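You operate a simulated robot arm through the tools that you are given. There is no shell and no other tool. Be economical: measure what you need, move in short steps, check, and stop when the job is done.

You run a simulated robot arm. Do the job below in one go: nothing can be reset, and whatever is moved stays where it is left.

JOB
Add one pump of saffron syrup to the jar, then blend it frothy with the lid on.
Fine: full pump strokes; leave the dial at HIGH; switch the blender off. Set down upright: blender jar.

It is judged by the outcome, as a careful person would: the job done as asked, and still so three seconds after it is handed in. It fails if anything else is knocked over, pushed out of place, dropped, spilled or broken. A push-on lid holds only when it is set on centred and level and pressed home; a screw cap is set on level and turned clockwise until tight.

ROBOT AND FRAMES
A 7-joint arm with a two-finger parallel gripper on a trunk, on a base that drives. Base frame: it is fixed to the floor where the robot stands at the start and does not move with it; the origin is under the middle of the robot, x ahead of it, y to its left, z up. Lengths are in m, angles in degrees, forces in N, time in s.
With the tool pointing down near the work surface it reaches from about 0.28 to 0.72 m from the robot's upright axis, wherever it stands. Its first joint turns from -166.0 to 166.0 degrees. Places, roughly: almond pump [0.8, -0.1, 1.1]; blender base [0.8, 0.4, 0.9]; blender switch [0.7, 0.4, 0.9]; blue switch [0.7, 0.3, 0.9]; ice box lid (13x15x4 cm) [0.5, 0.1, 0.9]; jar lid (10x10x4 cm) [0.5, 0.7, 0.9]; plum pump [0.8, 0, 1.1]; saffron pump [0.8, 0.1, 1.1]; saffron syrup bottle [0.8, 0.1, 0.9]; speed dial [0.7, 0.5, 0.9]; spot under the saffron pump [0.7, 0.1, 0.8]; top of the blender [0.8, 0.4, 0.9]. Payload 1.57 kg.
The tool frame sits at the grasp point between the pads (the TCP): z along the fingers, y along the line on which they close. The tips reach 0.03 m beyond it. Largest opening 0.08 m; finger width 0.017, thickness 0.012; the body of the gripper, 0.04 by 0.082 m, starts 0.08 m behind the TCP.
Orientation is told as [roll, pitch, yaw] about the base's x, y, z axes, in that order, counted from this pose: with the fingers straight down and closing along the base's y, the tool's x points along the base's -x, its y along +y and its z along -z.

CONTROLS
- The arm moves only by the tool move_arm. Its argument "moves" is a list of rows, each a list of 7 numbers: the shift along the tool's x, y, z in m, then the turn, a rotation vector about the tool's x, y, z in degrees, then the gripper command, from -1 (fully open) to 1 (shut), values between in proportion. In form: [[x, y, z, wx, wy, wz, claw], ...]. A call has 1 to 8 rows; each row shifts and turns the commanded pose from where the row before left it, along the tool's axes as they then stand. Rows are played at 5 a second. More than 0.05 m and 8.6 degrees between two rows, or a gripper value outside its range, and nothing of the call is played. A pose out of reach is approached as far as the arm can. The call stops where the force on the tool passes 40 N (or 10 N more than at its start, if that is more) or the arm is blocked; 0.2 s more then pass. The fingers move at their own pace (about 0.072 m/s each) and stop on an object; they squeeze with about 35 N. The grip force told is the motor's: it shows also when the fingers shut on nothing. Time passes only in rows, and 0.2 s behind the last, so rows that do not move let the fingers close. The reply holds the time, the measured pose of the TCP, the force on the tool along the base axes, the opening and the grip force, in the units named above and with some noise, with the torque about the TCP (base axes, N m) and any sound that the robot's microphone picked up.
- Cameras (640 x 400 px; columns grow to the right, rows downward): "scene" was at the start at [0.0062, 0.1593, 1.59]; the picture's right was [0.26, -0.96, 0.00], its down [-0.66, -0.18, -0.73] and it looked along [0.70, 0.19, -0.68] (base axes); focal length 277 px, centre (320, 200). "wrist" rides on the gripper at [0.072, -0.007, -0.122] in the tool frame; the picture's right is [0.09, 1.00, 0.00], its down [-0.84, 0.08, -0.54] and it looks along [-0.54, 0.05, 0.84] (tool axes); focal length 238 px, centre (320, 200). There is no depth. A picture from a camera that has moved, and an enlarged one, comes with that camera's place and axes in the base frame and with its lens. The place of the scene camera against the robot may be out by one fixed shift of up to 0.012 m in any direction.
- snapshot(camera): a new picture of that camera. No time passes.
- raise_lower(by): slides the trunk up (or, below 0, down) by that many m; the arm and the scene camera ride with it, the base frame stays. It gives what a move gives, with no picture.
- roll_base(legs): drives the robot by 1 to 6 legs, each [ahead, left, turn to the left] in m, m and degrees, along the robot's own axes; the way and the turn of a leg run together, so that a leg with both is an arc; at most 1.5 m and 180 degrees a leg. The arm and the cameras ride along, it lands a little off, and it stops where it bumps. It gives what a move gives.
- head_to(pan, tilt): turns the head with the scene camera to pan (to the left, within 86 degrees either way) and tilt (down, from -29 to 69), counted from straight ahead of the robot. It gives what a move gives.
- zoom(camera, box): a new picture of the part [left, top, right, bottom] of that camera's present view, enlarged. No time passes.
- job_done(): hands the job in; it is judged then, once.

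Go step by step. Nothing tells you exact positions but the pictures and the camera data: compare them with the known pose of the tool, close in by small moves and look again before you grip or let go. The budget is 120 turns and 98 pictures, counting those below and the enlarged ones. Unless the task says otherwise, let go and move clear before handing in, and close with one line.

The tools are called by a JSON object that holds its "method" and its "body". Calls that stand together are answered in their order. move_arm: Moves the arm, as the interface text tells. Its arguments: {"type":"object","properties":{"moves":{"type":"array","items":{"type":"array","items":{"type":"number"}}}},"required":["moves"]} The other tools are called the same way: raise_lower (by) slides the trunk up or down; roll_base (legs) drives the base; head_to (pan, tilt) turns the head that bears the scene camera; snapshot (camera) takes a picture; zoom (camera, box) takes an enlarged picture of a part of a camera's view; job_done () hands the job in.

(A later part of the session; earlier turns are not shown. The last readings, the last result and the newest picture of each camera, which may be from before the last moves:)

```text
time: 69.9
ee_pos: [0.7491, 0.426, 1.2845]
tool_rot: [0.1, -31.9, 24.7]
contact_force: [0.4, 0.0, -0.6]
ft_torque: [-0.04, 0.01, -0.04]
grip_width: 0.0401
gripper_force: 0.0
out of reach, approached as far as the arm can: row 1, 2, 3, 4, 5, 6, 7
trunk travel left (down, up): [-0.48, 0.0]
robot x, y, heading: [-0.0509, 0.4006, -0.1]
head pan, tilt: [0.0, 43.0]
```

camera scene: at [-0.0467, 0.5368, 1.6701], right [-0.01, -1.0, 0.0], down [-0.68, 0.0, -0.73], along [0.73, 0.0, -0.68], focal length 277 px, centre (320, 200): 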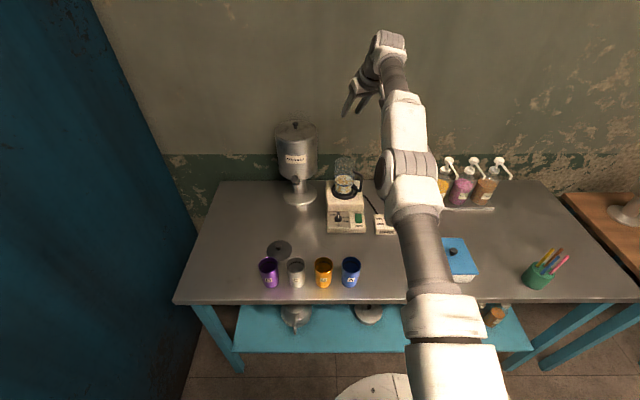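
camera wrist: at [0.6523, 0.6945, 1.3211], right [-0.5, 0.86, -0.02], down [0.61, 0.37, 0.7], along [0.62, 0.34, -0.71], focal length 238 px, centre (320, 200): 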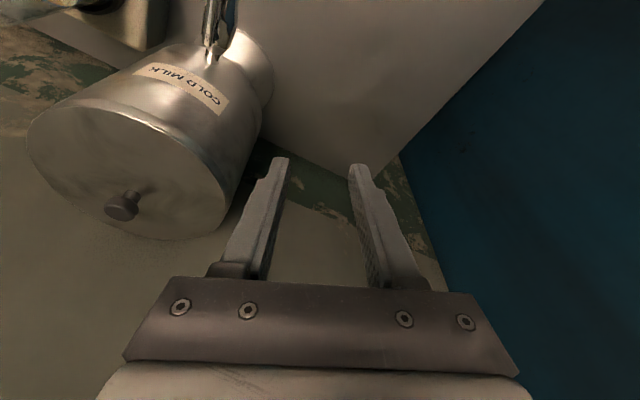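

{"method": "move_arm", "body": {"moves": [[-0.045, -0.016, 0, 0, 0, 0, 0], [-0.045, -0.016, 0, 0, 0, 0, 0], [-0.045, -0.016, 0, 0, 0, 0, 0], [-0.045, -0.016, 0, 0, 0, 0, 0], [-0.045, -0.016, 0, 0, 0, 0, 0]]}}

{"method": "move_arm", "body": {"moves": [[0.045, 0.016, 0, 0, 0, 0, 0], [0.045, 0.016, 0, 0, 0, 0, 0]]}}

{"method": "move_arm", "body": {"moves": [[-0.03, -0.01, 0, 0, 0, 0, 0]]}}

{"method": "move_arm", "body": {"moves": [[0.045, 0.016, 0, 0, 0, 0, 0], [0.045, 0.016, 0, 0, 0, 0, 0]]}}

```text
time: 71.1
ee_pos: [0.7484, 0.4294, 1.3011]
tool_rot: [0.1, -31.8, 24.7]
contact_force: [0.1, -1.0, 0.6]
ft_torque: [-0.02, -0.01, -0.01]
grip_width: 0.04
gripper_force: 0.0
out of reach, approached as far as the arm can: row 1, 2, 3, 4, 5
trunk travel left (down, up): [-0.48, 0.0]
robot x, y, heading: [-0.058, 0.4018, -0.3]
head pan, tilt: [0.0, 43.0]
```

```text
time: 71.7
ee_pos: [0.7488, 0.4266, 1.2888]
tool_rot: [0.2, -31.6, 24.7]
contact_force: [-0.5, -0.6, -0.1]
ft_torque: [0.0, 0.01, 0.04]
grip_width: 0.0401
gripper_force: 0.1
out of reach, approached as far as the arm can: row 1, 2
trunk travel left (down, up): [-0.48, 0.0]
robot x, y, heading: [-0.055, 0.4009, -0.0]
head pan, tilt: [0.0, 43.0]
```

```text
time: 72.1
ee_pos: [0.7496, 0.4263, 1.2913]
tool_rot: [0.1, -31.8, 24.7]
contact_force: [0.7, 0.3, -1.0]
ft_torque: [-0.01, 0.01, -0.02]
grip_width: 0.0399
gripper_force: 0.0
out of reach, approached as far as the arm can: row 1
trunk travel left (down, up): [-0.48, 0.0]
robot x, y, heading: [-0.0597, 0.4014, -0.3]
head pan, tilt: [0.0, 43.0]
```

```text
time: 72.7
ee_pos: [0.7496, 0.423, 1.2783]
tool_rot: [0.1, -31.8, 24.6]
contact_force: [0.2, -0.3, -0.4]
ft_torque: [0.04, 0.0, -0.01]
grip_width: 0.0401
gripper_force: 0.2
out of reach, approached as far as the arm can: row 1, 2
trunk travel left (down, up): [-0.48, 0.0]
robot x, y, heading: [-0.0548, 0.3991, -0.4]
head pan, tilt: [0.0, 43.0]
```

{"method": "move_arm", "body": {"moves": [[-0.0093, -0.0035, 0.0014, 0, 0, 0, 0]]}}

{"method": "move_arm", "body": {"moves": [[0.0446, 0.0169, -0.0066, 0, 0, 0, 0], [0.0446, 0.0169, -0.0066, 0, 0, 0, 0]]}}

{"method": "move_arm", "body": {"moves": [[-0.0223, -0.0085, 0.0033, 0, 0, 0, 0]]}}

{"method": "move_arm", "body": {"moves": [[0.0446, 0.0169, -0.0066, 0, 0, 0, 0], [0.0446, 0.0169, -0.0066, 0, 0, 0, 0]]}}

{"method": "move_arm", "body": {"moves": [[-0.0446, -0.0169, 0.0066, 0, 0, 0, 0], [-0.0446, -0.0169, 0.0066, 0, 0, 0, 0], [-0.0446, -0.0169, 0.0066, 0, 0, 0, 0]]}}

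{"method": "move_arm", "body": {"moves": [[0.0446, 0.0169, -0.0066, 0, 0, 0, 0], [0.0446, 0.0169, -0.0066, 0, 0, 0, 0]]}}

```text
time: 73.1
ee_pos: [0.7502, 0.4233, 1.2778]
tool_rot: [0.0, -31.7, 24.7]
contact_force: [0.2, -0.6, 0.6]
ft_torque: [0.0, 0.01, 0.02]
grip_width: 0.0402
gripper_force: 0.2
out of reach, approached as far as the arm can: row 1
trunk travel left (down, up): [-0.48, 0.0]
robot x, y, heading: [-0.056, 0.4001, -0.4]
head pan, tilt: [0.0, 43.0]
```

```text
time: 73.7
ee_pos: [0.7518, 0.4169, 1.2712]
tool_rot: [0.2, -31.7, 24.7]
contact_force: [0.5, -0.3, 0.3]
ft_torque: [0.01, 0.03, 0.01]
grip_width: 0.0402
gripper_force: 0.1
out of reach, approached as far as the arm can: row 1, 2
trunk travel left (down, up): [-0.48, 0.0]
robot x, y, heading: [-0.0554, 0.3978, -0.3]
head pan, tilt: [0.0, 43.0]
```

```text
time: 74.1
ee_pos: [0.7534, 0.4186, 1.2737]
tool_rot: [0.1, -32.0, 24.7]
contact_force: [-0.3, -0.4, 0.1]
ft_torque: [0.0, 0.01, 0.0]
grip_width: 0.0401
gripper_force: 0.0
out of reach, approached as far as the arm can: row 1
trunk travel left (down, up): [-0.48, 0.0]
robot x, y, heading: [-0.0551, 0.3984, -0.4]
head pan, tilt: [0.0, 43.0]
```

```text
time: 74.7
ee_pos: [0.753, 0.4161, 1.2647]
tool_rot: [0.0, -31.8, 24.7]
contact_force: [-0.1, -0.4, 0.6]
ft_torque: [-0.02, -0.02, 0.0]
grip_width: 0.0399
gripper_force: 0.1
out of reach, approached as far as the arm can: row 1, 2
trunk travel left (down, up): [-0.48, 0.0]
robot x, y, heading: [-0.0628, 0.3982, -0.2]
head pan, tilt: [0.0, 43.0]
```

```text
time: 75.5
ee_pos: [0.7514, 0.4254, 1.2834]
tool_rot: [0.1, -31.8, 24.7]
contact_force: [-0.6, -0.9, -0.1]
ft_torque: [-0.02, -0.02, 0.01]
grip_width: 0.0398
gripper_force: 0.0
out of reach, approached as far as the arm can: row 1, 2, 3
trunk travel left (down, up): [-0.48, 0.0]
robot x, y, heading: [-0.0555, 0.3998, -0.5]
head pan, tilt: [0.0, 43.0]
```

```text
time: 76.1
ee_pos: [0.7514, 0.4222, 1.2749]
tool_rot: [0.0, -31.7, 24.7]
contact_force: [0.4, -0.2, 0.0]
ft_torque: [0.02, 0.03, -0.03]
grip_width: 0.0403
gripper_force: 0.0
out of reach, approached as far as the arm can: row 1, 2
trunk travel left (down, up): [-0.48, 0.0]
robot x, y, heading: [-0.0579, 0.401, -0.2]
head pan, tilt: [0.0, 43.0]
```

I back the robot off further for safe space, then move downward-and-inward, which should flex the elbow.

{"method": "roll_base", "body": {"legs": [[-0.15, 0, 0]]}}

{"method": "move_arm", "body": {"moves": [[0.0368, 0.0078, 0.0242, 0, 0, 0, 0], [0.0368, 0.0078, 0.0242, 0, 0, 0, 0]]}}

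```text
time: 77.7
ee_pos: [0.6033, 0.4267, 1.2744]
tool_rot: [0.2, -31.7, 24.9]
contact_force: [0.4, -0.1, -0.8]
ft_torque: [0.0, 0.01, 0.01]
grip_width: 0.0399
gripper_force: 0.0
trunk travel left (down, up): [-0.48, 0.0]
robot x, y, heading: [-0.2058, 0.3999, 0.0]
head pan, tilt: [0.0, 43.0]
```

```text
time: 78.3
ee_pos: [0.6171, 0.4203, 1.2007]
tool_rot: [0.3, -31.7, 24.9]
contact_force: [0.8, -0.2, 1.1]
ft_torque: [-0.01, 0.0, 0.01]
grip_width: 0.0398
gripper_force: 0.1
out of reach, approached as far as the arm can: row 1, 2
trunk travel left (down, up): [-0.48, 0.0]
robot x, y, heading: [-0.1984, 0.3968, -0.4]
head pan, tilt: [0.0, 43.0]
```

{"method": "move_arm", "body": {"moves": [[0.0293, 0, 0.0123, 0, 8, 0, 0], [0.0293, 0, 0.0123, 0, 8, 0, 0], [0.0293, 0, 0.0123, 0, 8, 0, 0], [0.0293, 0, 0.0123, 0, 8, 0, 0]]}}

{"method": "move_arm", "body": {"moves": [[0.03, 0, 0, 0, 0, 0, 0], [0.03, 0, 0, 0, 0, 0, 0]]}}

```text
time: 79.3
ee_pos: [0.5159, 0.3839, 1.1173]
tool_rot: [0.1, 0.4, 25.0]
contact_force: [0.5, -0.1, -0.4]
ft_torque: [0.01, 0.03, -0.01]
grip_width: 0.0403
gripper_force: 0.0
out of reach, approached as far as the arm can: row 1, 2, 3
trunk travel left (down, up): [-0.48, 0.0]
robot x, y, heading: [-0.2023, 0.3981, 0.1]
head pan, tilt: [0.0, 43.0]
```

```text
time: 79.9
ee_pos: [0.4628, 0.359, 1.119]
tool_rot: [0.1, 0.1, 25.0]
contact_force: [0.0, -0.3, -0.5]
ft_torque: [0.0, -0.04, 0.01]
grip_width: 0.04
gripper_force: 0.1
trunk travel left (down, up): [-0.48, 0.0]
robot x, y, heading: [-0.2053, 0.3962, -0.3]
head pan, tilt: [0.0, 43.0]
```

The elbow is free again; from now on I stay off the reach limit. I fold the arm back and up, then park the robot where the lid is reached comfortably from the right.

{"method": "move_arm", "body": {"moves": [[0.0363, 0.0169, -0.02, 0, 0, 0, 0], [0.0363, 0.0169, -0.02, 0, 0, 0, 0], [0.0363, 0.0169, -0.02, 0, 0, 0, 0], [0.0363, 0.0169, -0.02, 0, 0, 0, 0]]}}

{"method": "roll_base", "body": {"legs": [[0.2, -0.14, 0]]}}

```text
time: 80.9
ee_pos: [0.3041, 0.3583, 1.1994]
tool_rot: [0.0, 0.3, 25.0]
contact_force: [-0.2, 0.2, 0.7]
ft_torque: [-0.01, -0.02, 0.03]
grip_width: 0.0401
gripper_force: 0.2
trunk travel left (down, up): [-0.48, 0.0]
robot x, y, heading: [-0.2044, 0.4006, -0.1]
head pan, tilt: [0.0, 43.0]
```

```text
time: 82.8
ee_pos: [0.5044, 0.2211, 1.1989]
tool_rot: [0.1, 0.3, 25.0]
contact_force: [0.0, 0.2, 0.2]
ft_torque: [0.05, 0.02, 0.0]
grip_width: 0.04
gripper_force: 0.0
trunk travel left (down, up): [-0.48, 0.0]
robot x, y, heading: [-0.0051, 0.2661, -0.4]
head pan, tilt: [0.0, 43.0]
```

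{"method": "roll_base", "body": {"legs": [[0.05, 0.04, 0]]}}

{"method": "move_arm", "body": {"moves": [[0, 0, 0, 0, 0, -7, 0], [0, 0, 0, 0, 0, -7, 0], [0, 0, 0, 0, 0, -7, 0], [0, 0, 0, 0, 0, -7, 0], [0, 0, 0, 0, 0, -7, 0]]}}

{"method": "move_arm", "body": {"moves": [[-0.0395, 0.0228, 0.01, 0, 0, 0, 0], [-0.0395, 0.0228, 0.01, 0, 0, 0, 0], [-0.0395, 0.0228, 0.01, 0, 0, 0, 0], [-0.0395, 0.0228, 0.01, 0, 0, 0, 0], [-0.0395, 0.0228, 0.01, 0, 0, 0, 0], [-0.0395, 0.0228, 0.01, 0, 0, 0, 0], [-0.0395, 0.0228, 0.01, 0, 0, 0, 0]]}}

```text
time: 83.8
ee_pos: [0.5539, 0.2627, 1.1984]
tool_rot: [0.1, 0.4, 25.0]
contact_force: [-0.2, -0.4, -0.2]
ft_torque: [0.01, 0.01, -0.01]
grip_width: 0.0401
gripper_force: 0.2
trunk travel left (down, up): [-0.48, 0.0]
robot x, y, heading: [0.0439, 0.3061, 0.0]
head pan, tilt: [0.0, 43.0]
```

```text
time: 85.0
ee_pos: [0.553, 0.2627, 1.1984]
tool_rot: [0.2, 0.2, 60.2]
contact_force: [-0.6, 0.5, -0.2]
ft_torque: [0.0, -0.02, 0.04]
grip_width: 0.0396
gripper_force: 0.1
trunk travel left (down, up): [-0.48, 0.0]
robot x, y, heading: [0.0416, 0.3032, -0.1]
head pan, tilt: [0.0, 43.0]
```

```text
time: 86.6
ee_pos: [0.5524, 0.5818, 1.1283]
tool_rot: [0.3, 0.2, 60.1]
contact_force: [-0.4, -0.9, -0.3]
ft_torque: [-0.01, -0.01, 0.01]
grip_width: 0.0402
gripper_force: 0.1
trunk travel left (down, up): [-0.48, 0.0]
robot x, y, heading: [0.0418, 0.3041, -0.1]
head pan, tilt: [0.0, 43.0]
```

{"method": "move_arm", "body": {"moves": [[0, 0, 0, 0, -7, 0, -0.2], [0, 0, 0, 0, -7, 0, -0.2], [0, 0, 0, 0, -6, 0, -0.2], [0, 0, 0, 0, 0, 0, -0.2]]}}

{"method": "snapshot", "body": {"camera": "wrist"}}

```text
time: 87.6
ee_pos: [0.5538, 0.582, 1.1295]
tool_rot: [0.2, -19.9, 60.0]
contact_force: [0.4, -0.5, 0.2]
ft_torque: [0.03, 0.01, -0.01]
grip_width: 0.0479
gripper_force: 0.1
trunk travel left (down, up): [-0.48, 0.0]
robot x, y, heading: [0.0474, 0.3017, 0.1]
head pan, tilt: [0.0, 43.0]
```

```text
28 pictures are left
camera wrist: at [0.5057, 0.4832, 1.2197], right [-0.91, 0.42, -0.03], down [0.24, 0.56, 0.8], along [0.35, 0.71, -0.61], focal length 238 px, centre (320, 200)
```

wrist: 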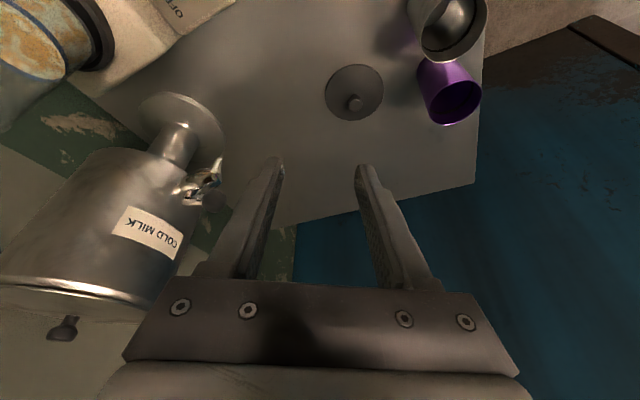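

The lid with its knob is in view at about [0.547, 0.674]. I descend above it.

{"method": "move_arm", "body": {"moves": [[-0.0027, 0.0104, 0.0372, 0, 0, 0, -0.2], [-0.0027, 0.0104, 0.0372, 0, 0, 0, -0.2], [-0.0027, 0.0104, 0.0372, 0, 0, 0, -0.2], [-0.0027, 0.0104, 0.0372, 0, 0, 0, -0.2], [-0.0027, 0.0104, 0.0372, 0, 0, 0, -0.2]]}}

{"method": "snapshot", "body": {"camera": "wrist"}}

```text
time: 88.8
ee_pos: [0.5451, 0.6768, 0.9585]
tool_rot: [0.2, -19.9, 60.0]
contact_force: [0.1, -0.2, 0.0]
ft_torque: [0.01, 0.01, 0.01]
grip_width: 0.0483
gripper_force: 0.0
trunk travel left (down, up): [-0.48, 0.0]
robot x, y, heading: [0.0463, 0.3059, -0.0]
head pan, tilt: [0.0, 43.0]
```

```text
27 pictures are left
camera wrist: at [0.4972, 0.5767, 1.0482], right [-0.91, 0.42, -0.03], down [0.24, 0.56, 0.79], along [0.35, 0.71, -0.61], focal length 238 px, centre (320, 200)
```

wrist: 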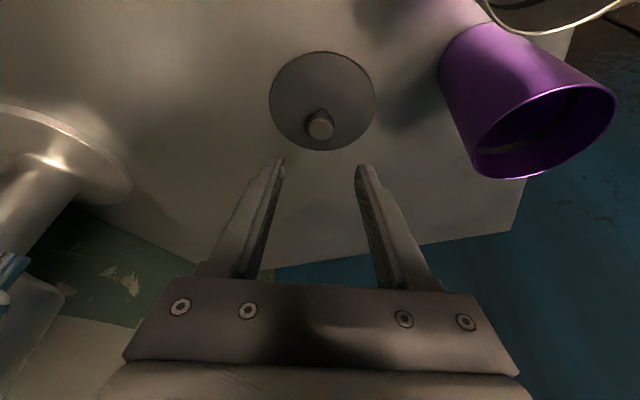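

{"method": "move_arm", "body": {"moves": [[0.0076, -0.001, 0.0172, 0, 0, 0, -0.2], [0.0076, -0.001, 0.0172, 0, 0, 0, -0.2], [0.0076, -0.001, 0.0172, 0, 0, 0, -0.2]]}}

{"method": "snapshot", "body": {"camera": "wrist"}}

```text
time: 89.6
ee_pos: [0.5444, 0.6678, 0.9013]
tool_rot: [0.2, -19.8, 60.0]
contact_force: [-0.5, -0.1, -0.2]
ft_torque: [0.01, -0.01, -0.01]
grip_width: 0.0482
gripper_force: 0.0
trunk travel left (down, up): [-0.48, 0.0]
robot x, y, heading: [0.0424, 0.3097, 0.1]
head pan, tilt: [0.0, 43.0]
```

```text
26 pictures are left
camera wrist: at [0.4978, 0.5701, 0.9924], right [-0.91, 0.42, -0.03], down [0.24, 0.56, 0.79], along [0.35, 0.71, -0.61], focal length 238 px, centre (320, 200)
```

wrist: 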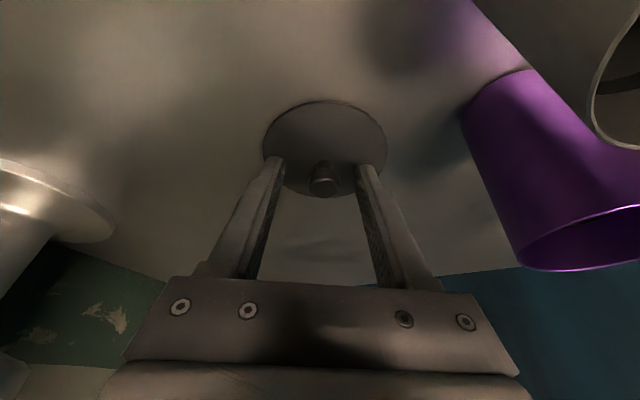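

{"method": "move_arm", "body": {"moves": [[0.0007, -0.001, 0.0019, 0, 0, 0, -0.2], [0.0007, -0.001, 0.0019, 0, 0, 0, -0.2], [0.0007, 0, 0.0019, 0, 0, 0, -0.2]]}}

```text
time: 90.4
ee_pos: [0.5483, 0.6676, 0.8963]
tool_rot: [0.2, -20.0, 60.0]
contact_force: [-0.3, 0.0, -0.4]
ft_torque: [-0.02, 0.03, -0.01]
grip_width: 0.0479
gripper_force: 0.0
trunk travel left (down, up): [-0.48, 0.0]
robot x, y, heading: [0.0432, 0.304, 0.1]
head pan, tilt: [0.0, 43.0]
```

{"method": "move_arm", "body": {"moves": [[0, 0, 0, 0, 0, 0, 0.2], [0, 0, 0, 0, 0, 0, 0.5], [0, 0, 0, 0, 0, 0, 0.8], [0, 0, 0, 0, 0, 0, 1], [0, 0, 0, 0, 0, 0, 1]]}}

{"method": "snapshot", "body": {"camera": "wrist"}}

```text
time: 91.6
ee_pos: [0.5464, 0.668, 0.8958]
tool_rot: [0.2, -19.9, 60.0]
contact_force: [-0.3, 1.2, 1.4]
ft_torque: [0.1, 0.02, 0.08]
grip_width: 0.0204
gripper_force: 33.7
trunk travel left (down, up): [-0.48, 0.0]
robot x, y, heading: [0.0441, 0.3035, 0.1]
head pan, tilt: [0.0, 43.0]
```

```text
25 pictures are left
camera wrist: at [0.4998, 0.5697, 0.9869], right [-0.91, 0.42, -0.03], down [0.24, 0.56, 0.79], along [0.35, 0.71, -0.61], focal length 238 px, centre (320, 200)
```

wrist: 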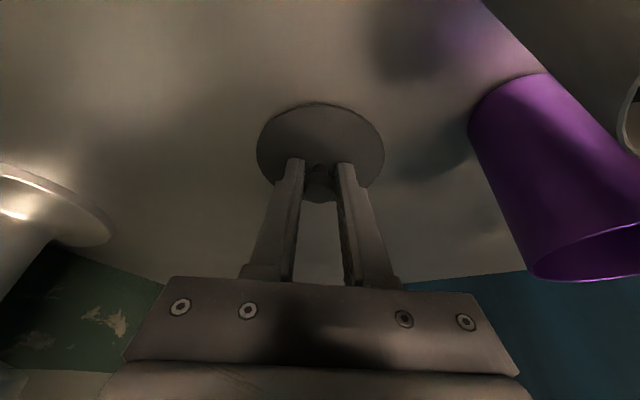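

The knob is held (20 mm). I lift and check that the lid hangs level.

{"method": "move_arm", "body": {"moves": [[-0.0034, 0, -0.0094, 0, 0, 0, 1], [-0.0103, 0, -0.0282, 0, 0, 0, 1], [-0.0137, 0, -0.0376, 0, 0, 0, 1], [-0.0137, 0, -0.0376, 0, 0, 0, 1], [-0.0137, 0, -0.0376, 0, 0, 0, 1]]}}

{"method": "zoom", "body": {"camera": "scene", "box": [220, 160, 420, 300]}}

```text
time: 92.8
ee_pos: [0.5469, 0.6681, 1.0578]
tool_rot: [0.3, -19.8, 59.9]
contact_force: [-0.3, 0.0, -0.2]
ft_torque: [0.0, 0.01, 0.02]
grip_width: 0.0203
gripper_force: 33.8
trunk travel left (down, up): [-0.48, 0.0]
robot x, y, heading: [0.0441, 0.3039, 0.1]
head pan, tilt: [0.0, 43.0]
```

```text
2.86 times, centred on (320, 230) of scene
camera zoom: at [0.0528, 0.4414, 1.6701], right [0.0, -1.0, 0.0], down [-0.68, 0.0, -0.73], along [0.73, 0.0, -0.68], focal length 791 px, centre (320, 114)
```

zoom: 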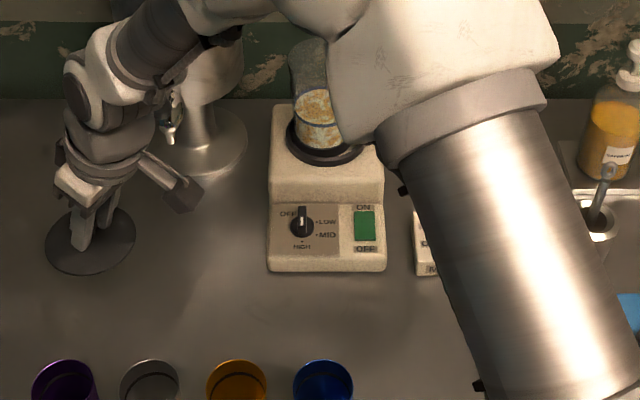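

The lid hangs level. I lift it back and up, turn the hand to face forward, and then bring the robot in front of the blender.

{"method": "move_arm", "body": {"moves": [[0.023, -0.0095, -0.0332, 0, 0, 0, 1], [0.023, -0.0095, -0.0332, 0, 0, 0, 1], [0.023, -0.0095, -0.0332, 0, 0, 0, 1], [0.023, -0.0095, -0.0332, 0, 0, 0, 1], [0.023, -0.0095, -0.0332, 0, 0, 0, 1], [0.023, -0.0095, -0.0332, 0, 0, 0, 1]]}}

{"method": "move_arm", "body": {"moves": [[0, 0, 0, 2.85, 0, 7.83, 1], [0, 0, 0, 2.85, 0, 7.83, 1], [0, 0, 0, 2.85, 0, 7.83, 1], [0, 0, 0, 2.85, 0, 7.83, 1], [0, 0, 0, 2.85, 0, 7.83, 1], [0, 0, 0, 2.85, 0, 7.83, 1]]}}

{"method": "roll_base", "body": {"legs": [[0, 0.12, 0], [0.01, 0, 0]]}}

```text
time: 94.2
ee_pos: [0.5004, 0.4678, 1.199]
tool_rot: [0.3, -19.9, 60.0]
contact_force: [-0.6, 0.1, -0.5]
ft_torque: [0.02, 0.01, -0.04]
grip_width: 0.0203
gripper_force: 33.9
trunk travel left (down, up): [-0.48, 0.0]
robot x, y, heading: [0.0448, 0.3055, 0.1]
head pan, tilt: [0.0, 43.0]
```

```text
time: 95.6
ee_pos: [0.4986, 0.4683, 1.1966]
tool_rot: [0.1, -19.7, 10.0]
contact_force: [-0.9, -1.0, -0.8]
ft_torque: [0.01, 0.0, 0.04]
grip_width: 0.0203
gripper_force: 33.9
trunk travel left (down, up): [-0.48, 0.0]
robot x, y, heading: [0.0409, 0.3036, 0.2]
head pan, tilt: [0.0, 43.0]
```

```text
time: 97.5
ee_pos: [0.5087, 0.5871, 1.1959]
tool_rot: [0.0, -19.8, 9.9]
contact_force: [0.5, 0.0, 0.2]
ft_torque: [0.02, -0.01, -0.02]
grip_width: 0.0205
gripper_force: 34.5
trunk travel left (down, up): [-0.48, 0.0]
robot x, y, heading: [0.0565, 0.4235, 0.0]
head pan, tilt: [0.0, 43.0]
```

Now I carry the lid towards the jar, just short of being above it.

{"method": "move_arm", "body": {"moves": [[-0.0299, -0.0271, 0.0149, 0, 0, 0, 1], [-0.0299, -0.0271, 0.0149, 0, 0, 0, 1], [-0.0299, -0.0271, 0.0149, 0, 0, 0, 1], [-0.0299, -0.0271, 0.0149, 0, 0, 0, 1], [-0.0299, -0.0271, 0.0149, 0, 0, 0, 1], [-0.0299, -0.0271, 0.0149, 0, 0, 0, 1], [-0.0299, -0.0271, 0.0149, 0, 0, 0, 1]]}}

{"method": "zoom", "body": {"camera": "scene", "box": [290, 130, 410, 220]}}

{"method": "snapshot", "body": {"camera": "wrist"}}

```text
time: 99.1
ee_pos: [0.7726, 0.4407, 1.168]
tool_rot: [0.1, -19.7, 10.1]
contact_force: [0.0, -0.5, 0.2]
ft_torque: [0.04, 0.03, 0.0]
grip_width: 0.0206
gripper_force: 34.1
trunk travel left (down, up): [-0.48, 0.0]
robot x, y, heading: [0.0527, 0.4227, 0.2]
head pan, tilt: [0.0, 43.0]
```

```text
4.44 times, centred on (350, 175) of scene
camera zoom: at [0.0637, 0.5604, 1.6701], right [0.0, -1.0, 0.0], down [-0.68, 0.0, -0.73], along [0.73, 0.0, -0.68], focal length 1230 px, centre (187, 311)
```

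zoom: 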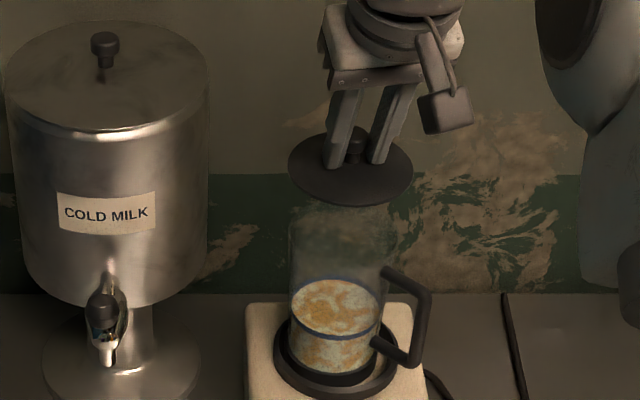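

```text
22 pictures are left
camera wrist: at [0.6677, 0.4148, 1.2586], right [-0.26, 0.97, -0.03], down [0.58, 0.18, 0.79], along [0.77, 0.19, -0.61], focal length 238 px, centre (320, 200)
```

wrist: 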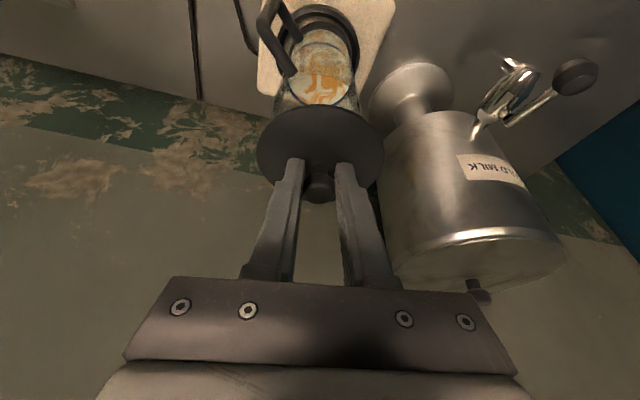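

The lid is level, about 18 mm short in x. I move over the jar axis and lower to a couple of cm above the rim.

{"method": "move_arm", "body": {"moves": [[-0.0165, -0.004, 0.006, 0, 0, 0, 1], [0.0075, 0, 0.02, 0, 0, 0, 1], [0.006, 0, 0.0165, 0, 0, 0, 1], [0, 0, 0, 0, 0, 0, 1]]}}

{"method": "zoom", "body": {"camera": "scene", "box": [310, 145, 390, 205]}}

```text
time: 100.1
ee_pos: [0.7904, 0.4406, 1.1294]
tool_rot: [0.0, -19.6, 10.1]
contact_force: [-0.8, 0.0, -0.3]
ft_torque: [0.01, 0.02, 0.02]
grip_width: 0.0204
gripper_force: 34.3
trunk travel left (down, up): [-0.48, 0.0]
robot x, y, heading: [0.0572, 0.4249, 0.4]
head pan, tilt: [0.0, 43.0]
```

```text
6.67 times, centred on (350, 175) of scene
camera zoom: at [0.0632, 0.5606, 1.6701], right [0.0, -1.0, 0.0], down [-0.68, 0.0, -0.73], along [0.73, 0.0, -0.68], focal length 1845 px, centre (120, 367)
```

zoom: 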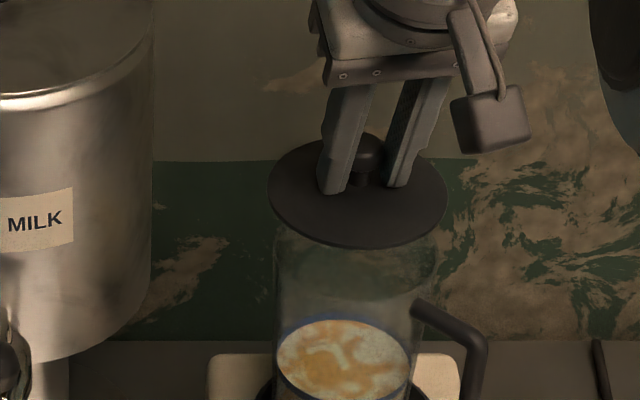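

The lid looks centred over the rim. I lower in small steps, watching the force.

{"method": "move_arm", "body": {"moves": [[0.0017, 0, 0.0047, 0, 0, 0, 1], [0.0017, 0, 0.0047, 0, 0, 0, 1], [0.0014, 0, 0.0038, 0, 0, 0, 1]]}}

{"method": "zoom", "body": {"camera": "scene", "box": [320, 150, 380, 195]}}

```text
time: 100.9
ee_pos: [0.7895, 0.4399, 1.1163]
tool_rot: [0.0, -19.6, 10.0]
contact_force: [-0.2, 1.1, -0.7]
ft_torque: [-0.05, 0.04, 0.03]
grip_width: 0.0201
gripper_force: 33.4
trunk travel left (down, up): [-0.48, 0.0]
robot x, y, heading: [0.0579, 0.4239, 0.0]
head pan, tilt: [0.0, 43.0]
```

```text
8.89 times, centred on (350, 172) of scene
camera zoom: at [0.0632, 0.5606, 1.6701], right [0.0, -1.0, 0.0], down [-0.68, 0.0, -0.73], along [0.73, 0.0, -0.68], focal length 2460 px, centre (53, 444)
```

zoom: 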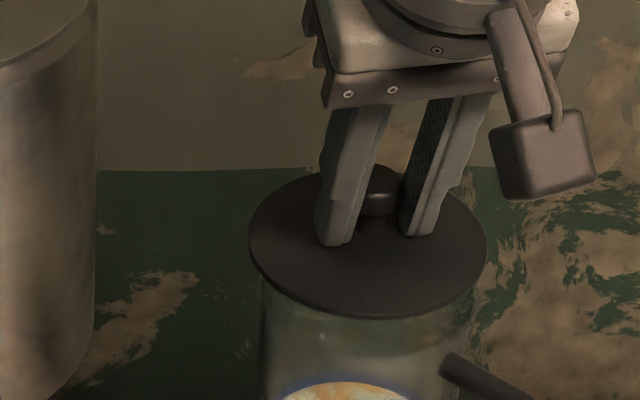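

{"method": "move_arm", "body": {"moves": [[0.0014, 0, 0.0038, 0, 0, 0, 1], [0.0014, 0, 0.0038, 0, 0, 0, 1]]}}

```text
time: 101.5
ee_pos: [0.7885, 0.439, 1.1081]
tool_rot: [0.1, -19.7, 10.0]
contact_force: [-0.3, -0.2, -0.7]
ft_torque: [0.02, -0.01, 0.01]
grip_width: 0.0204
gripper_force: 34.1
trunk travel left (down, up): [-0.48, 0.0]
robot x, y, heading: [0.0584, 0.4242, 0.1]
head pan, tilt: [0.0, 43.0]
```

{"method": "move_arm", "body": {"moves": [[0.001, 0, 0.0028, 0, 0, 0, 1], [0.001, 0, 0.0028, 0, 0, 0, 1]]}}

{"method": "zoom", "body": {"camera": "scene", "box": [320, 160, 380, 205]}}

```text
time: 102.1
ee_pos: [0.7902, 0.44, 1.1024]
tool_rot: [0.0, -20.0, 10.0]
contact_force: [-0.6, -0.6, 3.5]
ft_torque: [-0.04, -0.17, -0.07]
grip_width: 0.0202
gripper_force: 34.2
trunk travel left (down, up): [-0.48, 0.0]
robot x, y, heading: [0.0542, 0.4234, -0.3]
head pan, tilt: [0.0, 43.0]
```

```text
8.89 times, centred on (350, 182) of scene
camera zoom: at [0.0626, 0.5605, 1.6702], right [0.0, -1.0, 0.0], down [-0.68, 0.0, -0.73], along [0.73, 0.0, -0.68], focal length 2460 px, centre (53, 356)
```

zoom: 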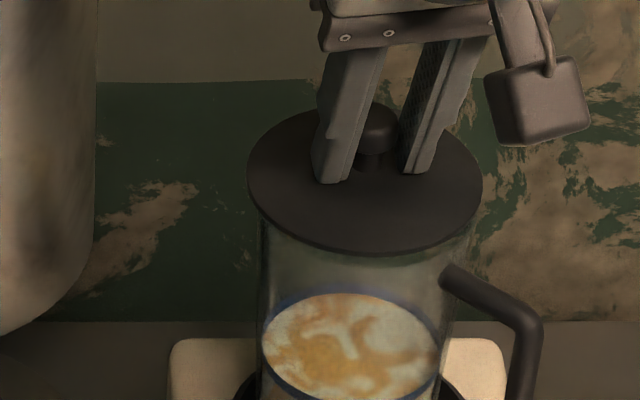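

First light contact, slightly toward the back. I lift a hair, shift 2.5 mm toward me, and come down again.

{"method": "move_arm", "body": {"moves": [[-0.001, 0, -0.0028, 0, 0, 0, 1], [0.0024, 0, -0.0008, 0, 0, 0, 1], [0.001, 0, 0.0028, 0, 0, 0, 1], [0.0007, 0, 0.0019, 0, 0, 0, 1]]}}

```text
time: 103.1
ee_pos: [0.7854, 0.4393, 1.1015]
tool_rot: [0.1, -19.7, 10.0]
contact_force: [0.1, -0.1, 0.1]
ft_torque: [0.0, 0.02, 0.02]
grip_width: 0.0204
gripper_force: 33.9
trunk travel left (down, up): [-0.48, 0.0]
robot x, y, heading: [0.0523, 0.426, 0.2]
head pan, tilt: [0.0, 43.0]
```

{"method": "move_arm", "body": {"moves": [[0.0007, 0, 0.0019, 0, 0, 0, 1], [0.0007, 0, 0.0019, 0, 0, 0, 1]]}}

```text
time: 103.7
ee_pos: [0.7861, 0.4391, 1.0989]
tool_rot: [0.1, -20.1, 10.0]
contact_force: [-1.1, -0.5, 11.6]
ft_torque: [0.16, -0.41, 0.01]
grip_width: 0.0205
gripper_force: 34.0
trunk travel left (down, up): [-0.48, 0.0]
robot x, y, heading: [0.0575, 0.4233, -0.1]
head pan, tilt: [0.0, 43.0]
```

{"method": "zoom", "body": {"camera": "scene", "box": [325, 165, 375, 200]}}

```text
11.43 times, centred on (350, 182) of scene
camera zoom: at [0.0617, 0.5604, 1.6703], right [0.0, -1.0, 0.0], down [-0.68, 0.0, -0.73], along [0.73, 0.0, -0.68], focal length 3162 px, centre (-23, 400)
```

zoom: 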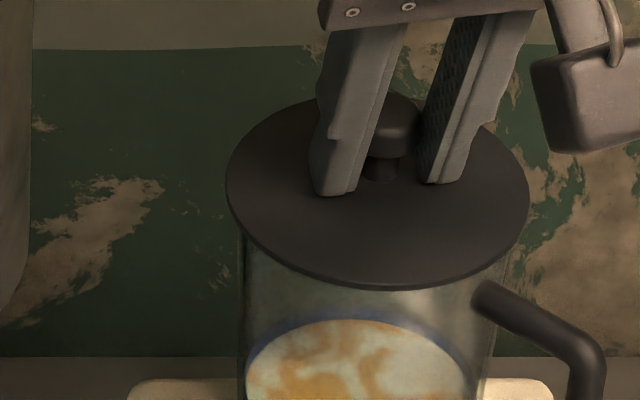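

The lid lies centred left-right. I press gently and see whether it settles.

{"method": "move_arm", "body": {"moves": [[0.0007, 0, 0.0019, 0, 0, 0, 1], [0.0007, 0, 0.0019, 0, 0, 0, 1], [0, 0, 0, 0, 0, 0, 1]]}}

```text
time: 104.5
ee_pos: [0.7845, 0.4381, 1.0978]
tool_rot: [0.1, -20.3, 9.9]
contact_force: [-7.3, -0.1, 33.5]
ft_torque: [0.15, -0.3, -0.06]
grip_width: 0.0202
gripper_force: 33.8
trunk travel left (down, up): [-0.48, 0.0]
robot x, y, heading: [0.0545, 0.4228, -0.0]
head pan, tilt: [0.0, 43.0]
```

{"method": "move_arm", "body": {"moves": [[0.0007, 0, 0.0019, 0, 0, 0, 1], [0, 0, 0, 0, 0, 0, 1]]}}

{"method": "zoom", "body": {"camera": "scene", "box": [325, 165, 375, 200]}}

```text
time: 105.1
ee_pos: [0.7848, 0.4382, 1.0975]
tool_rot: [-0.1, -20.4, 10.0]
contact_force: [-10.3, -1.2, 39.7]
ft_torque: [0.21, -0.1, -0.06]
grip_width: 0.0203
gripper_force: 34.0
trunk travel left (down, up): [-0.48, 0.0]
robot x, y, heading: [0.053, 0.4235, -0.1]
head pan, tilt: [0.0, 43.0]
```

```text
11.43 times, centred on (350, 182) of scene
camera zoom: at [0.0574, 0.5603, 1.6703], right [0.0, -1.0, 0.0], down [-0.68, 0.0, -0.73], along [0.73, 0.0, -0.68], focal length 3162 px, centre (-23, 400)
```

zoom: 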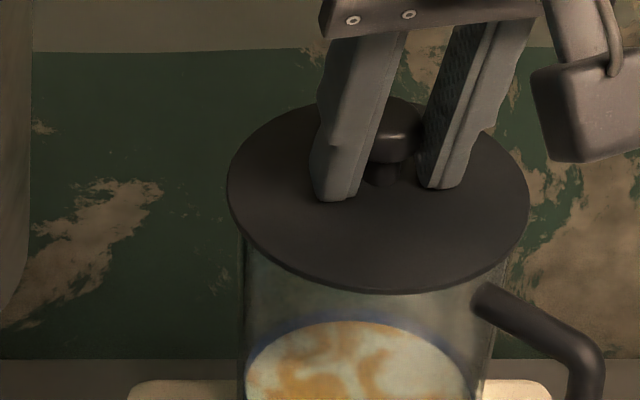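

Pressed to about 40 N, level and centred. I ease the load and open the fingers.

{"method": "move_arm", "body": {"moves": [[-0.0014, 0, -0.0038, 0, 0, 0, 1], [0, 0, 0, 0, 0, 0, 0.4], [0, 0, 0, 0, 0, 0, 0.1], [0, 0, 0, 0, 0, 0, -0.2], [-0.0103, 0, -0.0282, 0, 0, 0, -0.2], [-0.0137, 0, -0.0376, 0, 0, 0, -0.2]]}}

{"method": "zoom", "body": {"camera": "scene", "box": [315, 150, 395, 210]}}

```text
time: 106.5
ee_pos: [0.7851, 0.4386, 1.1634]
tool_rot: [0.1, -19.6, 10.0]
contact_force: [-0.1, -0.5, 0.6]
ft_torque: [-0.01, 0.01, -0.01]
grip_width: 0.048
gripper_force: 0.1
trunk travel left (down, up): [-0.48, 0.0]
robot x, y, heading: [0.052, 0.4225, -0.2]
head pan, tilt: [0.0, 43.0]
```

```text
6.67 times, centred on (355, 180) of scene
camera zoom: at [0.0632, 0.5606, 1.6699], right [0.0, -1.0, 0.0], down [-0.68, 0.0, -0.73], along [0.73, 0.0, -0.68], focal length 1845 px, centre (87, 333)
```

zoom: 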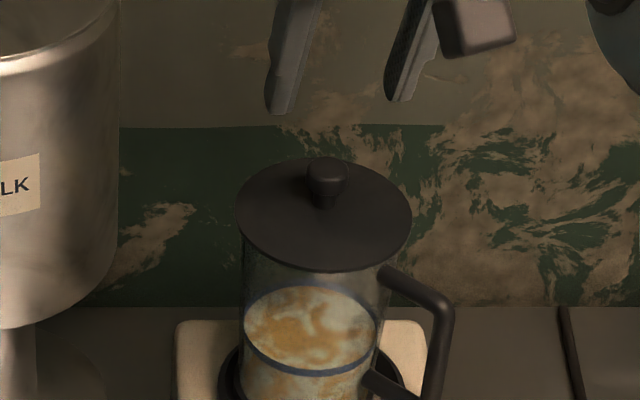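

The lid sits level on the jar. I close the fingers and press once more on top of the knob to be sure it is home.

{"method": "move_arm", "body": {"moves": [[0, 0, 0, 0, 0, 0, 1], [0, 0, 0, 0, 0, 0, 1], [0.0103, 0, 0.0282, 0, 0, 0, 1], [0.0027, 0, 0.0075, 0, 0, 0, 1], [0.0017, 0, 0.0047, 0, 0, 0, 1]]}}

```text
time: 107.7
ee_pos: [0.7843, 0.4383, 1.1212]
tool_rot: [0.0, -19.9, 10.0]
contact_force: [-3.2, 0.1, 7.6]
ft_torque: [-0.05, 0.08, -0.01]
grip_width: 0.0002
gripper_force: 20.9
trunk travel left (down, up): [-0.48, 0.0]
robot x, y, heading: [0.0521, 0.4223, -0.0]
head pan, tilt: [0.0, 43.0]
```

{"method": "move_arm", "body": {"moves": [[0.001, 0, 0.0028, 0, 0, 0, 1], [0.001, 0, 0.0028, 0, 0, 0, 1], [0, 0, 0, 0, 0, 0, 1]]}}

```text
time: 108.5
ee_pos: [0.7864, 0.4379, 1.1224]
tool_rot: [-0.1, -20.4, 10.1]
contact_force: [-5.8, -1.8, 36.6]
ft_torque: [-0.04, 0.06, -0.03]
grip_width: 0.0
gripper_force: 21.3
trunk travel left (down, up): [-0.48, 0.0]
robot x, y, heading: [0.0555, 0.4223, -0.1]
head pan, tilt: [0.0, 43.0]
```

The lid is firm and home. I withdraw up and back, straighten the tool and look at the controls.

{"method": "move_arm", "body": {"moves": [[-0.0137, 0, -0.0376, 0, 0, 0, 1], [-0.0137, 0, -0.0376, 0, 0, 0, 1], [0.0423, 0, -0.0154, 0, 0, 0, 1], [0.0423, 0, -0.0154, 0, 0, 0, 1], [0.0423, 0, -0.0154, 0, 0, 0, 1], [0.0423, 0, -0.0154, 0, 0, 0, 1]]}}

{"method": "move_arm", "body": {"moves": [[0, 0, 0, 0, 7, 0, 1], [0, 0, 0, 0, 7, 0, 1], [0, 0, 0, 0, 6, 0, 1], [0, 0, 0, 0, 0, 5, 1], [0, 0, 0.04, 0, 0, 5, 1], [0, 0, 0.04, 0, 0, 0, 1]]}}

{"method": "zoom", "body": {"camera": "wrist", "box": [160, 60, 480, 260]}}

```text
time: 109.9
ee_pos: [0.607, 0.407, 1.1949]
tool_rot: [0.1, -19.9, 10.0]
contact_force: [-0.4, -0.1, 0.9]
ft_torque: [-0.02, -0.02, 0.0]
grip_width: 0.0002
gripper_force: 21.1
trunk travel left (down, up): [-0.48, 0.0]
robot x, y, heading: [0.0531, 0.4229, 0.1]
head pan, tilt: [0.0, 43.0]
```

```text
time: 111.3
ee_pos: [0.6092, 0.4082, 1.1156]
tool_rot: [-0.1, 0.3, -0.1]
contact_force: [0.4, 0.6, -0.5]
ft_torque: [0.0, 0.01, -0.01]
grip_width: 0.0002
gripper_force: 21.0
trunk travel left (down, up): [-0.48, 0.0]
robot x, y, heading: [0.0556, 0.4238, 0.5]
head pan, tilt: [0.0, 43.0]
```

```text
2.00 times, centred on (320, 160) of wrist
camera zoom: at [0.5397, 0.4011, 1.2387], right [-0.09, 1.0, 0.0], down [0.84, 0.08, 0.54], along [0.53, 0.05, -0.84], focal length 477 px, centre (320, 280)
```

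zoom: 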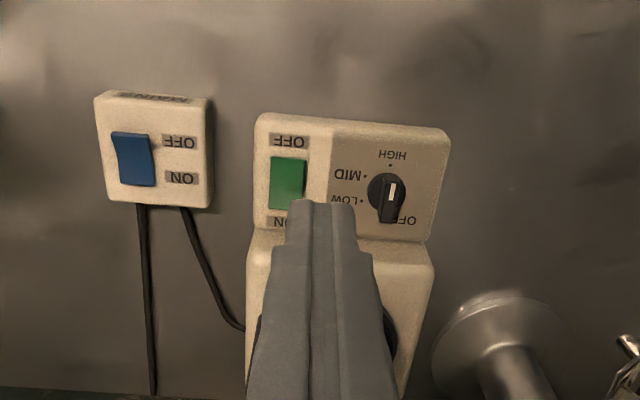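

{"method": "zoom", "body": {"camera": "wrist", "box": [200, 90, 320, 170]}}

{"method": "zoom", "body": {"camera": "scene", "box": [330, 205, 430, 260]}}

```text
5.00 times, centred on (260, 130) of wrist
camera zoom: at [0.5397, 0.4011, 1.2387], right [-0.09, 1.0, 0.0], down [0.84, 0.08, 0.54], along [0.53, 0.05, -0.84], focal length 1192 px, centre (620, 550)
```

zoom: 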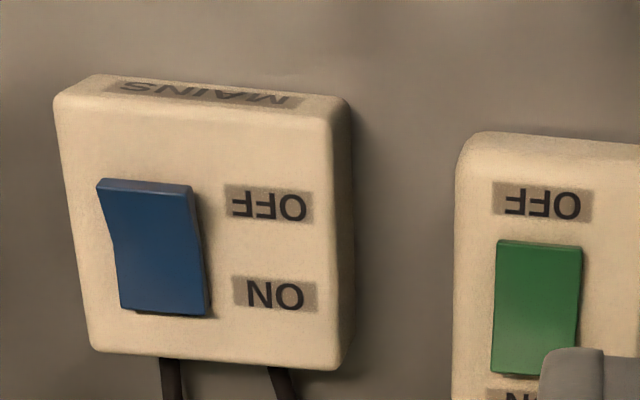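

```text
6.40 times, centred on (380, 232) of scene
camera zoom: at [0.0636, 0.5606, 1.6701], right [0.0, -1.0, 0.0], down [-0.68, 0.0, -0.73], along [0.73, 0.0, -0.68], focal length 1771 px, centre (-64, -8)
```

zoom: 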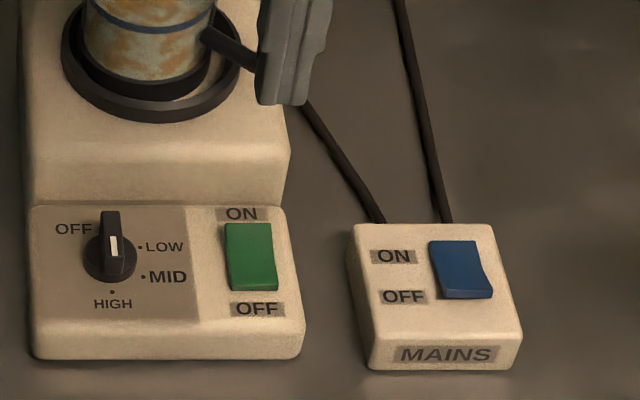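

MAINS appears on (ON end pressed in); the dial is at OFF near [0.671, 0.464]. I move above the dial.

{"method": "move_arm", "body": {"moves": [[-0.0155, 0.014, 0.0388, 0, 0, 0, 0.1], [-0.0155, 0.014, 0.0388, 0, 0, 0, 0.1], [-0.0155, 0.014, 0.0388, 0, 0, 0, 0.1], [-0.0155, 0.014, 0.0388, 0, 0, 0, 0.1]]}}

{"method": "zoom", "body": {"camera": "wrist", "box": [220, 100, 420, 225]}}

```text
time: 112.3
ee_pos: [0.6705, 0.4636, 0.9608]
tool_rot: [0.0, 0.3, 0.0]
contact_force: [0.9, -0.2, 0.6]
ft_torque: [-0.04, 0.01, -0.02]
grip_width: 0.0359
gripper_force: 0.0
trunk travel left (down, up): [-0.48, 0.0]
robot x, y, heading: [0.0527, 0.4218, 0.0]
head pan, tilt: [0.0, 43.0]
```

```text
3.20 times, centred on (320, 162) of wrist
camera zoom: at [0.5998, 0.4565, 1.0832], right [-0.09, 1.0, 0.0], down [0.84, 0.08, 0.54], along [0.54, 0.05, -0.84], focal length 763 px, centre (320, 320)
```

zoom: 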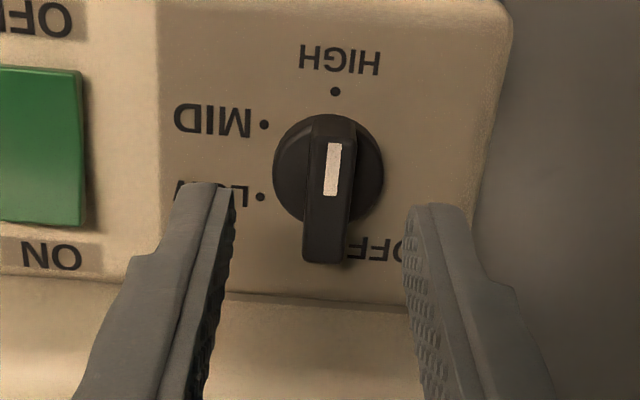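

{"method": "zoom", "body": {"camera": "wrist", "box": [295, 125, 351, 190]}}

```text
6.15 times, centred on (323, 158) of wrist
camera zoom: at [0.5998, 0.4565, 1.0832], right [-0.09, 1.0, 0.0], down [0.84, 0.08, 0.54], along [0.54, 0.05, -0.84], focal length 1467 px, centre (302, 462)
```

zoom: 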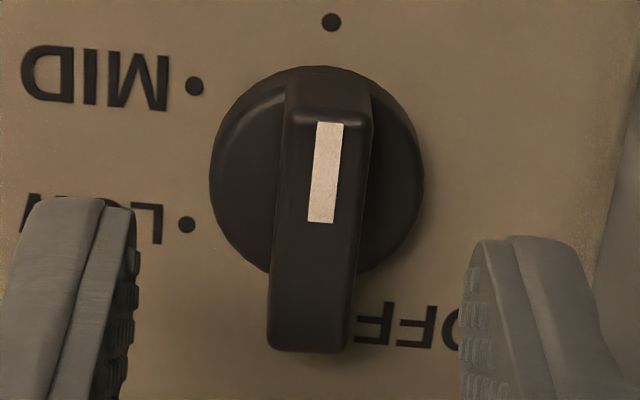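

The white index line runs from the hub to the −x edge, straight at the HIGH dot, so the dial is already at HIGH. I leave it and go to the green switch's ON end.

{"method": "move_arm", "body": {"moves": [[0, 0, -0.03, 0, 0, 0, 0.1], [-0.008, -0.026, 0, 0, 0, 0, 1], [-0.008, -0.026, 0, 0, 0, 0, 1], [-0.008, -0.025, 0, 0, 0, 0, 1], [0, 0, 0.03, 0, 0, 0, 1]]}}

{"method": "zoom", "body": {"camera": "wrist", "box": [230, 90, 410, 215]}}

```text
time: 113.5
ee_pos: [0.6971, 0.3881, 0.9628]
tool_rot: [0.0, 0.3, -0.1]
contact_force: [-0.5, -0.3, 0.3]
ft_torque: [0.03, -0.03, -0.02]
grip_width: 0.0001
gripper_force: 21.0
trunk travel left (down, up): [-0.48, 0.0]
robot x, y, heading: [0.0508, 0.4203, 0.0]
head pan, tilt: [0.0, 43.0]
```

```text
3.20 times, centred on (320, 152) of wrist
camera zoom: at [0.6252, 0.3804, 1.0854], right [-0.09, 1.0, 0.0], down [0.84, 0.08, 0.54], along [0.54, 0.05, -0.84], focal length 763 px, centre (320, 352)
```

zoom: 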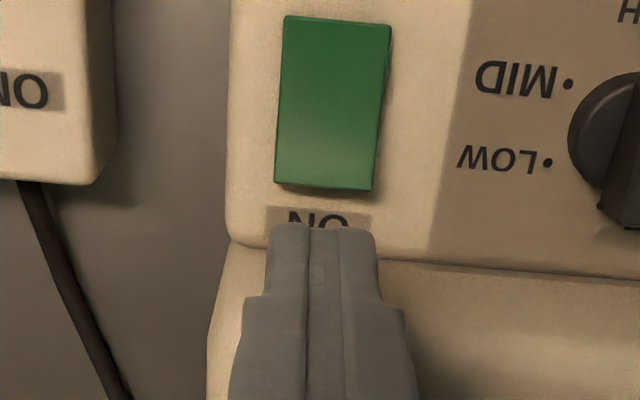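

The ON end stands proud, so the blender is off. I shift 7 mm back onto the ON half and press.

{"method": "move_arm", "body": {"moves": [[0.007, -0.001, 0, 0, 0, 0, 1], [0, 0, 0.02, 0, 0, 0, 1], [0, 0, 0.015, 0, 0, 0, 1], [0, 0, 0.004, 0, 0, 0, 1], [0, 0, 0.003, 0, 0, 0, 1]]}}

```text
time: 114.7
ee_pos: [0.6883, 0.3862, 0.9223]
tool_rot: [0.0, -0.1, 0.0]
contact_force: [-2.8, -0.4, 30.2]
ft_torque: [-0.01, 0.34, -0.04]
grip_width: 0.0001
gripper_force: 21.6
trunk travel left (down, up): [-0.48, 0.0]
robot x, y, heading: [0.0518, 0.4234, -0.0]
head pan, tilt: [0.0, 43.0]
```

{"method": "move_arm", "body": {"moves": [[0, 0, -0.02, 0, 0, 0, 1], [-0.006, 0, -0.03, 0, 0, 0, 1], [0, 0, 0, 0, 0, 0, 1]]}}

{"method": "zoom", "body": {"camera": "wrist", "box": [230, 90, 410, 215]}}

```text
time: 115.5
ee_pos: [0.6924, 0.3868, 0.9664]
tool_rot: [0.0, 0.4, 0.0]
contact_force: [0.3, -0.1, 0.0]
ft_torque: [-0.02, 0.0, -0.02]
grip_width: 0.0002
gripper_force: 21.5
trunk travel left (down, up): [-0.48, 0.0]
robot x, y, heading: [0.0513, 0.4269, -0.0]
head pan, tilt: [0.0, 43.0]
```

```text
3.20 times, centred on (320, 152) of wrist
camera zoom: at [0.6225, 0.3793, 1.0885], right [-0.09, 1.0, 0.0], down [0.84, 0.08, 0.54], along [0.53, 0.05, -0.84], focal length 763 px, centre (320, 352)
```

zoom: 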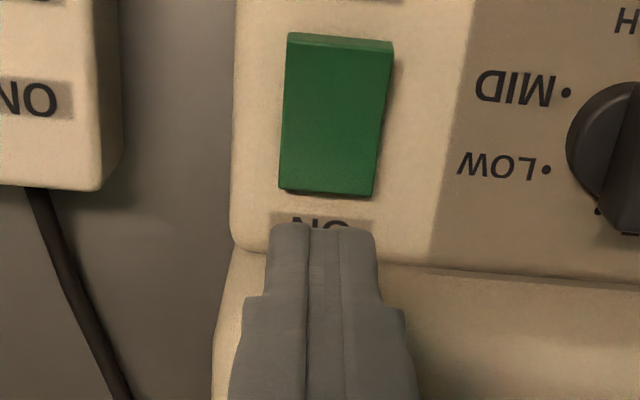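

The rocker has flipped to ON, but no sound was reported. I look at the jar.

{"method": "zoom", "body": {"camera": "scene", "box": [310, 160, 430, 260]}}

```text
4.00 times, centred on (370, 210) of scene
camera zoom: at [0.0631, 0.5606, 1.67], right [0.0, -1.0, 0.0], down [-0.68, 0.0, -0.73], along [0.73, 0.0, -0.68], focal length 1107 px, centre (120, 160)
```

zoom: 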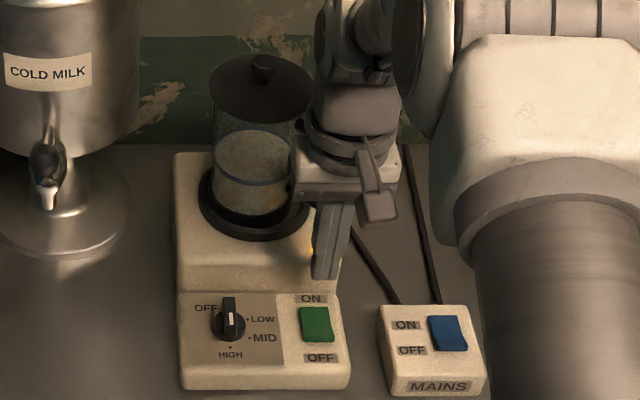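

The contents are changing colour: it is blending. I let it run a few seconds while moving above the OFF end.

{"method": "move_arm", "body": {"moves": [[0.014, 0, 0, 0, 0, 0, 1], [0.014, 0, 0, 0, 0, 0, 1], [0, 0, 0, 0, 0, 0, 1], [0, 0, 0, 0, 0, 0, 1], [0, 0, 0, 0, 0, 0, 1], [0, 0, 0, 0, 0, 0, 1], [0, 0, 0, 0, 0, 0, 1], [0, 0, 0, 0, 0, 0, 1]]}}

{"method": "move_arm", "body": {"moves": [[0, 0, 0, 0, 0, 0, 1], [0, 0, 0, 0, 0, 0, 1], [0, 0, 0, 0, 0, 0, 1], [0, 0, 0, 0, 0, 0, 1], [0, 0, 0, 0, 0, 0, 1], [0, 0, 0, 0, 0, 0, 1], [0, 0, 0, 0, 0, 0, 1], [0, 0, 0, 0, 0, 0, 1]]}}

{"method": "zoom", "body": {"camera": "scene", "box": [325, 165, 405, 225]}}

```text
time: 117.3
ee_pos: [0.6647, 0.3865, 0.966]
tool_rot: [0.0, 0.4, 0.0]
contact_force: [-0.1, -0.6, 0.5]
ft_torque: [-0.03, 0.01, -0.01]
grip_width: 0.0
gripper_force: 21.8
trunk travel left (down, up): [-0.48, 0.0]
robot x, y, heading: [0.0541, 0.4234, -0.1]
head pan, tilt: [0.0, 43.0]
```

```text
time: 119.1
ee_pos: [0.6647, 0.3864, 0.9659]
tool_rot: [0.0, 0.3, 0.0]
contact_force: [-0.8, -0.2, -1.0]
ft_torque: [0.01, 0.0, 0.01]
grip_width: 0.0001
gripper_force: 21.1
trunk travel left (down, up): [-0.48, 0.0]
robot x, y, heading: [0.0565, 0.4235, -0.2]
head pan, tilt: [0.0, 43.0]
```

```text
6.67 times, centred on (365, 195) of scene
camera zoom: at [0.0631, 0.5606, 1.6701], right [0.0, -1.0, 0.0], down [-0.68, 0.0, -0.73], along [0.73, 0.0, -0.68], focal length 1845 px, centre (20, 233)
```

zoom: 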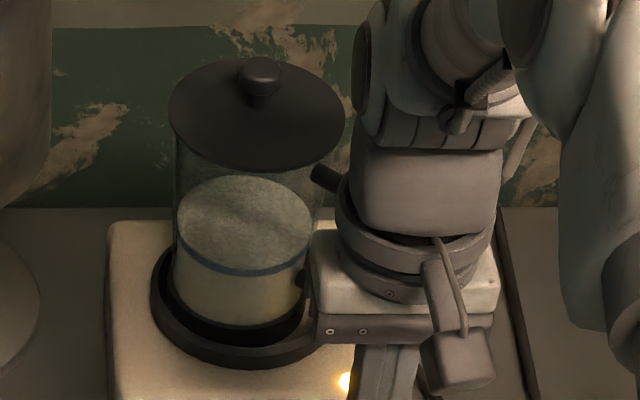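

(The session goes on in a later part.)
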